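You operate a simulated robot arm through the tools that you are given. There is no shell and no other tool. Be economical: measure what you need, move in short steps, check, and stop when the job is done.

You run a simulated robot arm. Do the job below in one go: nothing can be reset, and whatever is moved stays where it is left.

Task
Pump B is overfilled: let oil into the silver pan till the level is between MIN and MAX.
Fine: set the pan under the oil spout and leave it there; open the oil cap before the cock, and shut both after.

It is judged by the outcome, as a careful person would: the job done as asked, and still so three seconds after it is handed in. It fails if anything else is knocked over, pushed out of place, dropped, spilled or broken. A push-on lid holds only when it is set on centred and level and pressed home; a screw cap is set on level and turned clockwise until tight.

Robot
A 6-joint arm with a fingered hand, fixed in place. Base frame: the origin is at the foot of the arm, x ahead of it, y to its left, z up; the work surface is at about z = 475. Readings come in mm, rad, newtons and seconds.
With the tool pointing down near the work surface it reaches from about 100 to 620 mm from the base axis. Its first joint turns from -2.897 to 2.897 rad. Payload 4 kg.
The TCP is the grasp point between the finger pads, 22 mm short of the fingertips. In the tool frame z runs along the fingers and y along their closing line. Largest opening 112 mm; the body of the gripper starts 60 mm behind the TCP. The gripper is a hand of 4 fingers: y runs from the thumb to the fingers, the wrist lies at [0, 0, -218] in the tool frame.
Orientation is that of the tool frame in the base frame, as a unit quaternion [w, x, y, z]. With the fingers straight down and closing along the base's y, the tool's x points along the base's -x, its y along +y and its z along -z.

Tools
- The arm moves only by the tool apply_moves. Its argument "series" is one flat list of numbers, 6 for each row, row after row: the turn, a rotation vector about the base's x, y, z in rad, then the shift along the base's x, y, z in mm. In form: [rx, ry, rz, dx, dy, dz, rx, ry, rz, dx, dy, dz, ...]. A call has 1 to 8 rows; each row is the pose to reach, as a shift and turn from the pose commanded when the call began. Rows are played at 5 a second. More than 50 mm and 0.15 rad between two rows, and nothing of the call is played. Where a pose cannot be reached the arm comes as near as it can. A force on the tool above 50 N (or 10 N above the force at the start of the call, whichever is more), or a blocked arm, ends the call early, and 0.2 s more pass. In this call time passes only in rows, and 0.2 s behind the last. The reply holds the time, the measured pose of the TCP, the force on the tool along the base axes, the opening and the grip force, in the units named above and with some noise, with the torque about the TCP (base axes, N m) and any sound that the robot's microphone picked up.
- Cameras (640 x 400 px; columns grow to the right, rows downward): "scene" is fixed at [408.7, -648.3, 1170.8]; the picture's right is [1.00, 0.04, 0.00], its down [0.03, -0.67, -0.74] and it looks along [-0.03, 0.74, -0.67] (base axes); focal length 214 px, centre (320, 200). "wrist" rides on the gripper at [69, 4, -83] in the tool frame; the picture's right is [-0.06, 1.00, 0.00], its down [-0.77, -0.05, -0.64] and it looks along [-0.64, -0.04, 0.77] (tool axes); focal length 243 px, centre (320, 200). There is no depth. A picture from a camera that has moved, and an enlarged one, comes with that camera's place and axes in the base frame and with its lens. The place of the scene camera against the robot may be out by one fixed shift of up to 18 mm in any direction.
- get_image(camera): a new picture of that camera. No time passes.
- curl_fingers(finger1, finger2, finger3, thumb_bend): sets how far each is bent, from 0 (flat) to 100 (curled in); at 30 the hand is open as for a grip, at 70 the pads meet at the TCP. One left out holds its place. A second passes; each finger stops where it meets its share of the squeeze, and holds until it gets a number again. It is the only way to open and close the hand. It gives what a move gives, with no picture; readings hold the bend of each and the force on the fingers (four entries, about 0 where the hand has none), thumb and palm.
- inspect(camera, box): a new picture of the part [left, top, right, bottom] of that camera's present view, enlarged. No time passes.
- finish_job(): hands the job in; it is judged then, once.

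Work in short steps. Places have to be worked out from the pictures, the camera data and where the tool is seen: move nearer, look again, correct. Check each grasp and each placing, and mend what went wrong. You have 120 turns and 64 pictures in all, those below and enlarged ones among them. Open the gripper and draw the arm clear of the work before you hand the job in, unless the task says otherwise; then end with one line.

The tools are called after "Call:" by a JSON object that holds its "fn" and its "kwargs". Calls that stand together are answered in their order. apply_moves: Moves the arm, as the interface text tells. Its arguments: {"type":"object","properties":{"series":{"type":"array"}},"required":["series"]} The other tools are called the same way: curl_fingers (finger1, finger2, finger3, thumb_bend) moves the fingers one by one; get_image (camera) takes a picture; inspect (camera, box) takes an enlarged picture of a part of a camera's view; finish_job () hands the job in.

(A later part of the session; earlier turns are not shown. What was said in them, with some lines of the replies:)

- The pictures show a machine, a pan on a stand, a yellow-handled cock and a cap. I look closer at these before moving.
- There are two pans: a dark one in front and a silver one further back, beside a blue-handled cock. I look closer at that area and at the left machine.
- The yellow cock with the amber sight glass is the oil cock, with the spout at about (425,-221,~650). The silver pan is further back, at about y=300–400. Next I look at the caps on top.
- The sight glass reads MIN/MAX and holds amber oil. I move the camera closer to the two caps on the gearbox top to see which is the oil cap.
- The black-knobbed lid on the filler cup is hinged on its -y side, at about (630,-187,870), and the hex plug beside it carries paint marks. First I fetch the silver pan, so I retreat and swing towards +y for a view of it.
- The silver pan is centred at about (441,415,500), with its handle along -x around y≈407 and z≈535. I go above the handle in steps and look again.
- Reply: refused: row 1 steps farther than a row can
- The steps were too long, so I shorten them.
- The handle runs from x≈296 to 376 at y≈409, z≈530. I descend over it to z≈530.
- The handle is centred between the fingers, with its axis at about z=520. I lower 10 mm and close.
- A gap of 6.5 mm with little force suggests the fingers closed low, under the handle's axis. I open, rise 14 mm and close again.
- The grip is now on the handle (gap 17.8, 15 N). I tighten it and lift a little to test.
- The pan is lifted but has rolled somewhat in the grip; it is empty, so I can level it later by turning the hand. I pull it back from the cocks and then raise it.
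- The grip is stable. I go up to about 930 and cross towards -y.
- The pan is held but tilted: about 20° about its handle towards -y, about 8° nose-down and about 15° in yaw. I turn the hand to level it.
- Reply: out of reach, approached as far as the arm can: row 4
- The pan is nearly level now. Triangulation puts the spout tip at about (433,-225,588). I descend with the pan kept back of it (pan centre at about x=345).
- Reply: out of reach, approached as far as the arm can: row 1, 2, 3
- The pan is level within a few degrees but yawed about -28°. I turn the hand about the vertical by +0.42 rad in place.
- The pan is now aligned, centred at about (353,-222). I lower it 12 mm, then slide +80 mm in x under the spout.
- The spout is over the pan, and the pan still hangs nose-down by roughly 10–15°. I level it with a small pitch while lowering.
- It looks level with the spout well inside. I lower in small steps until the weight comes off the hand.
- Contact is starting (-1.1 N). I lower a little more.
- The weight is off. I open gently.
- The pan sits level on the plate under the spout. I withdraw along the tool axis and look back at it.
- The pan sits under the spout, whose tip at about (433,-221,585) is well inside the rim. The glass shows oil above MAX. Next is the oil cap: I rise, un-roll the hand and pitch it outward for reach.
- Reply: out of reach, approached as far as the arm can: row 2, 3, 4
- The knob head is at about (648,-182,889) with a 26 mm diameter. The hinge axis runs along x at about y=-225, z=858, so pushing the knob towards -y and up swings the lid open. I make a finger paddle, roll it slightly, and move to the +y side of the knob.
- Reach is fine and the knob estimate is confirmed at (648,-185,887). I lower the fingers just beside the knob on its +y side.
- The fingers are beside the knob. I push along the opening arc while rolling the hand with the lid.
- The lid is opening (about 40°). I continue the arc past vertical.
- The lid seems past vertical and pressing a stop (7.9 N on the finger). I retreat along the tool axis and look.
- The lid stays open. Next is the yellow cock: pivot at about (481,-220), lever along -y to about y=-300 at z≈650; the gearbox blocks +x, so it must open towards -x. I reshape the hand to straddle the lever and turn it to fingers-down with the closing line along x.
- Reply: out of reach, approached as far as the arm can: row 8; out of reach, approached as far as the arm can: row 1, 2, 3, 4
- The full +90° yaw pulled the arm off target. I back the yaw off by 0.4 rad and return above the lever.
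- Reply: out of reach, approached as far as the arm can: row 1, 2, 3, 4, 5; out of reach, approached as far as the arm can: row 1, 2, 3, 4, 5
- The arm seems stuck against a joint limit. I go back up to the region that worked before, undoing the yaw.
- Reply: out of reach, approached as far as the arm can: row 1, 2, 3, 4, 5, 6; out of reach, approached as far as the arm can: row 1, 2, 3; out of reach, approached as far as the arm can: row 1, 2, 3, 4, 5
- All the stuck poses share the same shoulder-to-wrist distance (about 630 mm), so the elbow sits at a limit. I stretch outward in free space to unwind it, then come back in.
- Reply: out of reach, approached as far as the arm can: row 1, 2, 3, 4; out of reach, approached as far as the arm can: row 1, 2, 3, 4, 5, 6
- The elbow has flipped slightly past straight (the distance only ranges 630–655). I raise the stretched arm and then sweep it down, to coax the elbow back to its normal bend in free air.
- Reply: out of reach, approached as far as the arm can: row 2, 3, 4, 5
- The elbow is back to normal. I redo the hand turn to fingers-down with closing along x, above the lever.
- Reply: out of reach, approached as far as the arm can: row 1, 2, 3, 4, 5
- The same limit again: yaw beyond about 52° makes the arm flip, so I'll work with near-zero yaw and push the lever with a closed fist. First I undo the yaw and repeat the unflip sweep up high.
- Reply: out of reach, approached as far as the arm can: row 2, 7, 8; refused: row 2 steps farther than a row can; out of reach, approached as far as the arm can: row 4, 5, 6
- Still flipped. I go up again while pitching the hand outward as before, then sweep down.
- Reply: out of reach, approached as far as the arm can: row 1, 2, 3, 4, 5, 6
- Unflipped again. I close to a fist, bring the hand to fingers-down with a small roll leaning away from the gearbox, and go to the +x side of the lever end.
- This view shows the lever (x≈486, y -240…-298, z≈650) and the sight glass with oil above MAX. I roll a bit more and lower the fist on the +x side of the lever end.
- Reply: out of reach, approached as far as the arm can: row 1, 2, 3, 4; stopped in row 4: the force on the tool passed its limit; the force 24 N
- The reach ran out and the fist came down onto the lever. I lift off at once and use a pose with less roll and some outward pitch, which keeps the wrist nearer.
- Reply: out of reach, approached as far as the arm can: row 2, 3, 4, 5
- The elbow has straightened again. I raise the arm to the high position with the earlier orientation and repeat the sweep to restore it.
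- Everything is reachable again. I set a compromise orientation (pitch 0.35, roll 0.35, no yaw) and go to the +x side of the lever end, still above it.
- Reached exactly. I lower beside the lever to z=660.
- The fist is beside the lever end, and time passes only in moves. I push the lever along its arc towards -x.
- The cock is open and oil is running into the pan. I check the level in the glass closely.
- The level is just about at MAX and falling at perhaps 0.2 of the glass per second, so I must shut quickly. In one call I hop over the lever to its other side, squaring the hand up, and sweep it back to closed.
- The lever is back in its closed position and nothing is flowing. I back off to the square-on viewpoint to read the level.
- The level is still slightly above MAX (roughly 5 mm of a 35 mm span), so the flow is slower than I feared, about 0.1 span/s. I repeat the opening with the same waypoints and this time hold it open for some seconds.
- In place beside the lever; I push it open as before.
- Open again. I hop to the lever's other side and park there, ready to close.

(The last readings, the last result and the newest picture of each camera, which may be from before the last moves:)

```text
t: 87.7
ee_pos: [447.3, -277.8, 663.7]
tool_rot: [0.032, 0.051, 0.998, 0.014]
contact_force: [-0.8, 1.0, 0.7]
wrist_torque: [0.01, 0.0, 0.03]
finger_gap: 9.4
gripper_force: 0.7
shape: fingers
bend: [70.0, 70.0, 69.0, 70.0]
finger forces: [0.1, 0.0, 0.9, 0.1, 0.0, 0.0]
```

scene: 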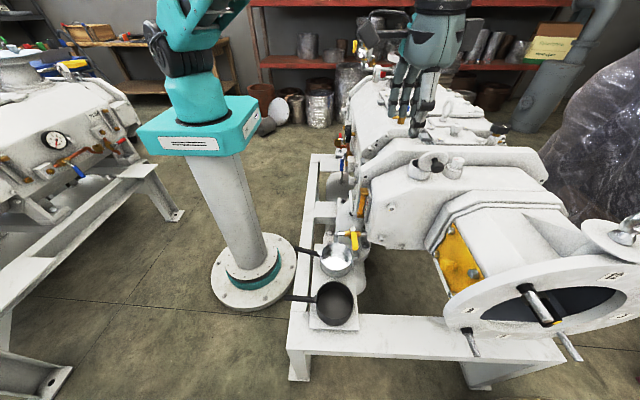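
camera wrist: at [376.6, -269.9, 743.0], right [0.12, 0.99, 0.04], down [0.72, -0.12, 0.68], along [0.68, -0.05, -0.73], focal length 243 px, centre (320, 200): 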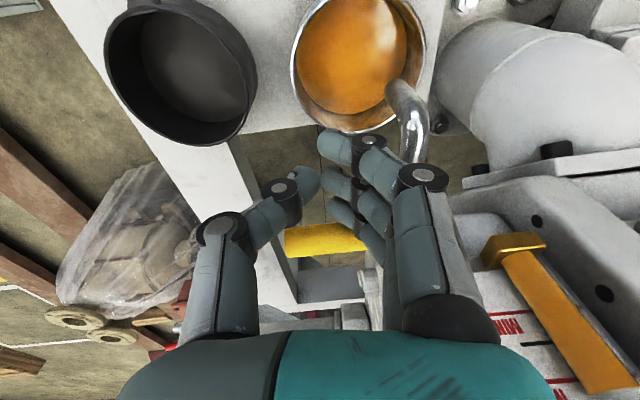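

I nudge the lever 3 mm more to be sure it is shut, then return to the viewpoint and read the level.

Call:
{"fn": "apply_moves", "kwargs": {"series": [0, 0, 0, 3, 0, 0, 0, 0, 0, 3, 0, 0]}}

Call:
{"fn": "apply_moves", "kwargs": {"series": [0, 0, 0, -14, 0, 20, 0, 0, 0, -27, 0, 55, 0, -0.1, 0, -62, 20, 70, 0, -0.2, 0, -97, 45, 65, 0, -0.3, 0, -127, 70, 55, 0, -0.3, 0, -147, 90, 50]}}

Call:
{"fn": "inspect", "kwargs": {"camera": "wrist", "box": [310, 180, 410, 330]}}

```text
t: 88.2
ee_pos: [448.7, -278.8, 663.4]
tool_rot: [0.031, 0.051, 0.998, 0.014]
contact_force: [-1.3, 0.3, -0.3]
wrist_torque: [0.01, -0.01, 0.02]
finger_gap: 9.2
gripper_force: 0.6
shape: fingers
bend: [70.0, 70.0, 69.0, 70.0]
finger forces: [0.0, 0.0, 1.4, 0.0, 0.0, 0.1]
```

```text
t: 89.7
ee_pos: [303.5, -190.0, 712.6]
tool_rot: [0.18, 0.049, 0.982, 0.021]
contact_force: [0.1, 0.0, 0.2]
wrist_torque: [-0.02, 0.0, -0.02]
finger_gap: 9.1
gripper_force: 0.0
shape: fingers
bend: [70.0, 70.0, 70.0, 70.0]
finger forces: [0.0, 0.0, 0.0, 0.0, 0.0, 0.0]
```

```text
2.67 times, centred on (360, 255) of wrist
camera zoom: at [209.9, -181.9, 766.7], right [0.15, 0.99, 0.08], down [0.48, -0.14, 0.87], along [0.87, -0.09, -0.49], focal length 647 px, centre (213, 53)
```

zoom: 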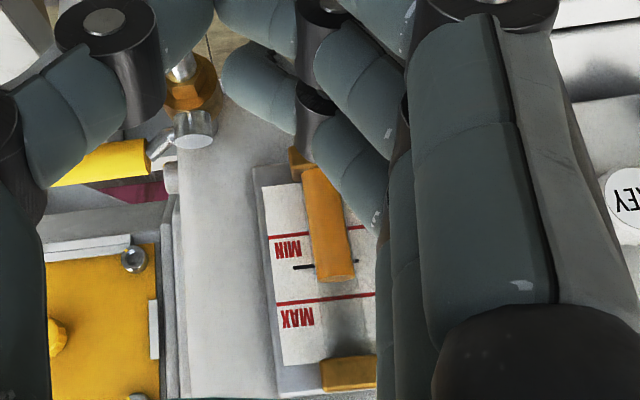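

The oil now stands between MIN and MAX and the cock is shut. Last is the lid, so I rise and approach from its -y side with the hand pitched well outward, which keeps the wrist in easy reach.

Call:
{"fn": "apply_moves", "kwargs": {"series": [0, 0, 0, 5, -15, 45, 0, 0, 0, 10, -30, 90, 0, -0.05, 0, 20, -45, 132, 0, -0.1, -0.03, 35, -60, 172, 0, -0.2, -0.06, 55, -75, 210, 0, -0.3, -0.1, 80, -90, 245, 0, -0.4, -0.1, 110, -105, 275, 0, -0.5, -0.1, 145, -115, 300]}}

Call:
{"fn": "apply_moves", "kwargs": {"series": [0, -0.05, 0, 40, -5, -10, 0, -0.05, 0, 80, -10, -25, 0, -0.05, 0, 120, -14, -40, 0, -0.05, 0, 160, -18, -60, 0, -0.05, 0, 190, -22, -80]}}

```text
t: 91.5
ee_pos: [449.0, -302.3, 1009.5]
tool_rot: [0.419, 0.09, 0.903, 0.024]
contact_force: [1.1, 0.8, 0.4]
wrist_torque: [0.03, 0.0, 0.01]
finger_gap: 9.1
gripper_force: 0.1
shape: fingers
bend: [70.0, 70.0, 70.0, 70.0]
finger forces: [0.0, 0.1, 0.0, 0.0, 0.1, 0.0]
```

```text
t: 92.7
ee_pos: [637.6, -325.4, 930.8]
tool_rot: [0.441, 0.09, 0.892, 0.026]
contact_force: [1.1, 0.3, -0.3]
wrist_torque: [-0.03, 0.02, 0.0]
finger_gap: 9.1
gripper_force: 0.0
shape: fingers
bend: [70.0, 70.0, 70.0, 70.0]
finger forces: [0.1, 0.0, 0.1, 0.0, 0.1, 0.0]
```

I lower beside the open lid's knob and push it back +y along the closing arc.

Call:
{"fn": "apply_moves", "kwargs": {"series": [0, 0, 0, 2, 3, -23, 0, 0, 0, 2, 30, -23, 0, 0, 0, 2, 45, -14, 0, 0, 0, 2, 58, -6, 0, 0, 0, 2, 72, -3, 0, 0, 0, 2, 88, -2, 0, 0, 0, 2, 97, -6, 0, 0, 0, 2, 107, -12]}}

```text
t: 94.5
ee_pos: [640.9, -218.2, 921.0]
tool_rot: [0.441, 0.089, 0.893, 0.026]
contact_force: [-0.7, -2.6, 2.7]
wrist_torque: [0.01, 0.01, 0.03]
finger_gap: 7.8
gripper_force: 1.4
shape: fingers
bend: [71.0, 70.0, 70.0, 70.0]
finger forces: [3.2, 0.0, 0.1, 0.0, 0.0, 0.1]
```

Contact shows the fingers pressing the knob +y and down. I follow through a little, then go over the knob and press straight down with the finger tip.

Call:
{"fn": "apply_moves", "kwargs": {"series": [0, 0, 0, 1, 8, -4, 0, 0, 0, 1, 12, -6, 0, 0, 0, 1, 4, 12, 0, 0, 0, 2, 2, 40, 0, 0, 0, 3, 33, 42]}}

Call:
{"fn": "apply_moves", "kwargs": {"series": [0, 0, 0, 0, 0, -12, 0, 0, 0, 0, 0, -22, 0, 0, 0, 0, 0, -30, 0, 0, 0, 0, 0, -36]}}

```text
t: 95.7
ee_pos: [643.3, -184.8, 961.7]
tool_rot: [0.44, 0.09, 0.893, 0.027]
contact_force: [0.0, 0.3, -0.2]
wrist_torque: [0.01, 0.01, -0.03]
finger_gap: 9.1
gripper_force: 0.0
shape: fingers
bend: [70.0, 70.0, 70.0, 70.0]
finger forces: [0.0, 0.0, 0.0, 0.1, 0.0, 0.0]
```

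```text
t: 96.7
ee_pos: [643.6, -185.8, 929.4]
tool_rot: [0.444, 0.089, 0.891, 0.027]
contact_force: [-1.9, 3.0, 21.3]
wrist_torque: [0.29, 0.03, 0.06]
finger_gap: 8.9
gripper_force: 11.1
shape: fingers
bend: [72.0, 70.0, 70.0, 70.0]
finger forces: [21.7, 0.0, 0.0, 0.0, 0.0, 0.0]
```

Firm contact at tip z≈898 with 21 N matches the knob height with the lid closed. I retreat, open the hand and draw clear, then take the last picture.

Call:
{"fn": "apply_moves", "kwargs": {"series": [0, 0, 0, 0, 0, 30, 0, 0, 0, -20, 0, 65, 0, 0, 0, -60, 5, 85, 0, 0, 0, -100, 15, 100, 0, 0, 0, -140, 40, 110, 0, 0, 0, -175, 70, 110, 0, 0, 0, -200, 110, 110]}}

Call:
{"fn": "curl_fingers", "kwargs": {"finger1": 30, "finger2": 30, "finger3": 30, "thumb_bend": 30}}

Call:
{"fn": "inspect", "kwargs": {"camera": "scene", "box": [300, 130, 500, 300]}}

```text
t: 98.2
ee_pos: [447.8, -77.0, 1037.4]
tool_rot: [0.44, 0.09, 0.893, 0.026]
contact_force: [-0.3, -0.8, 0.0]
wrist_torque: [0.02, -0.01, -0.01]
finger_gap: 9.4
gripper_force: 0.0
shape: fingers
bend: [70.0, 70.0, 70.0, 70.0]
finger forces: [0.0, 0.0, 0.0, 0.1, 0.0, 0.0]
out of reach, approached as far as the arm can: row 7
```

```text
t: 99.2
ee_pos: [449.0, -76.6, 1038.2]
tool_rot: [0.439, 0.089, 0.894, 0.027]
contact_force: [1.0, 0.0, 0.2]
wrist_torque: [0.0, 0.0, -0.01]
finger_gap: 112.8
gripper_force: 0.1
shape: fingers
bend: [30.0, 30.0, 30.0, 30.0]
finger forces: [0.0, 0.1, 0.1, 0.0, 0.0, 0.1]
```

```text
2.35 times, centred on (400, 215) of scene
camera zoom: at [408.7, -648.3, 1170.8], right [1.0, 0.04, 0.0], down [0.03, -0.67, -0.74], along [-0.03, 0.74, -0.67], focal length 505 px, centre (132, 165)
```

zoom: 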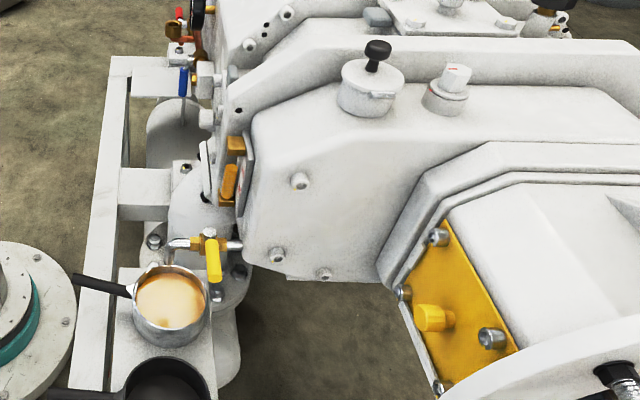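

The lid is shut, the lever is closed, the pan with oil sits under the spout, nothing else has moved, and the arm is clear. I hand the job in.

Call:
{"fn": "finish_job", "kwargs": {}}

```text
The job is handed in.
```

Pump B's oil level now reads between MIN and MAX. The silver pan is under the oil spout with the drained oil in it, and both the cock and the oil cap are shut. I opened the cap before the cock. The cock took two openings, because after the first the level was still slightly above MAX.
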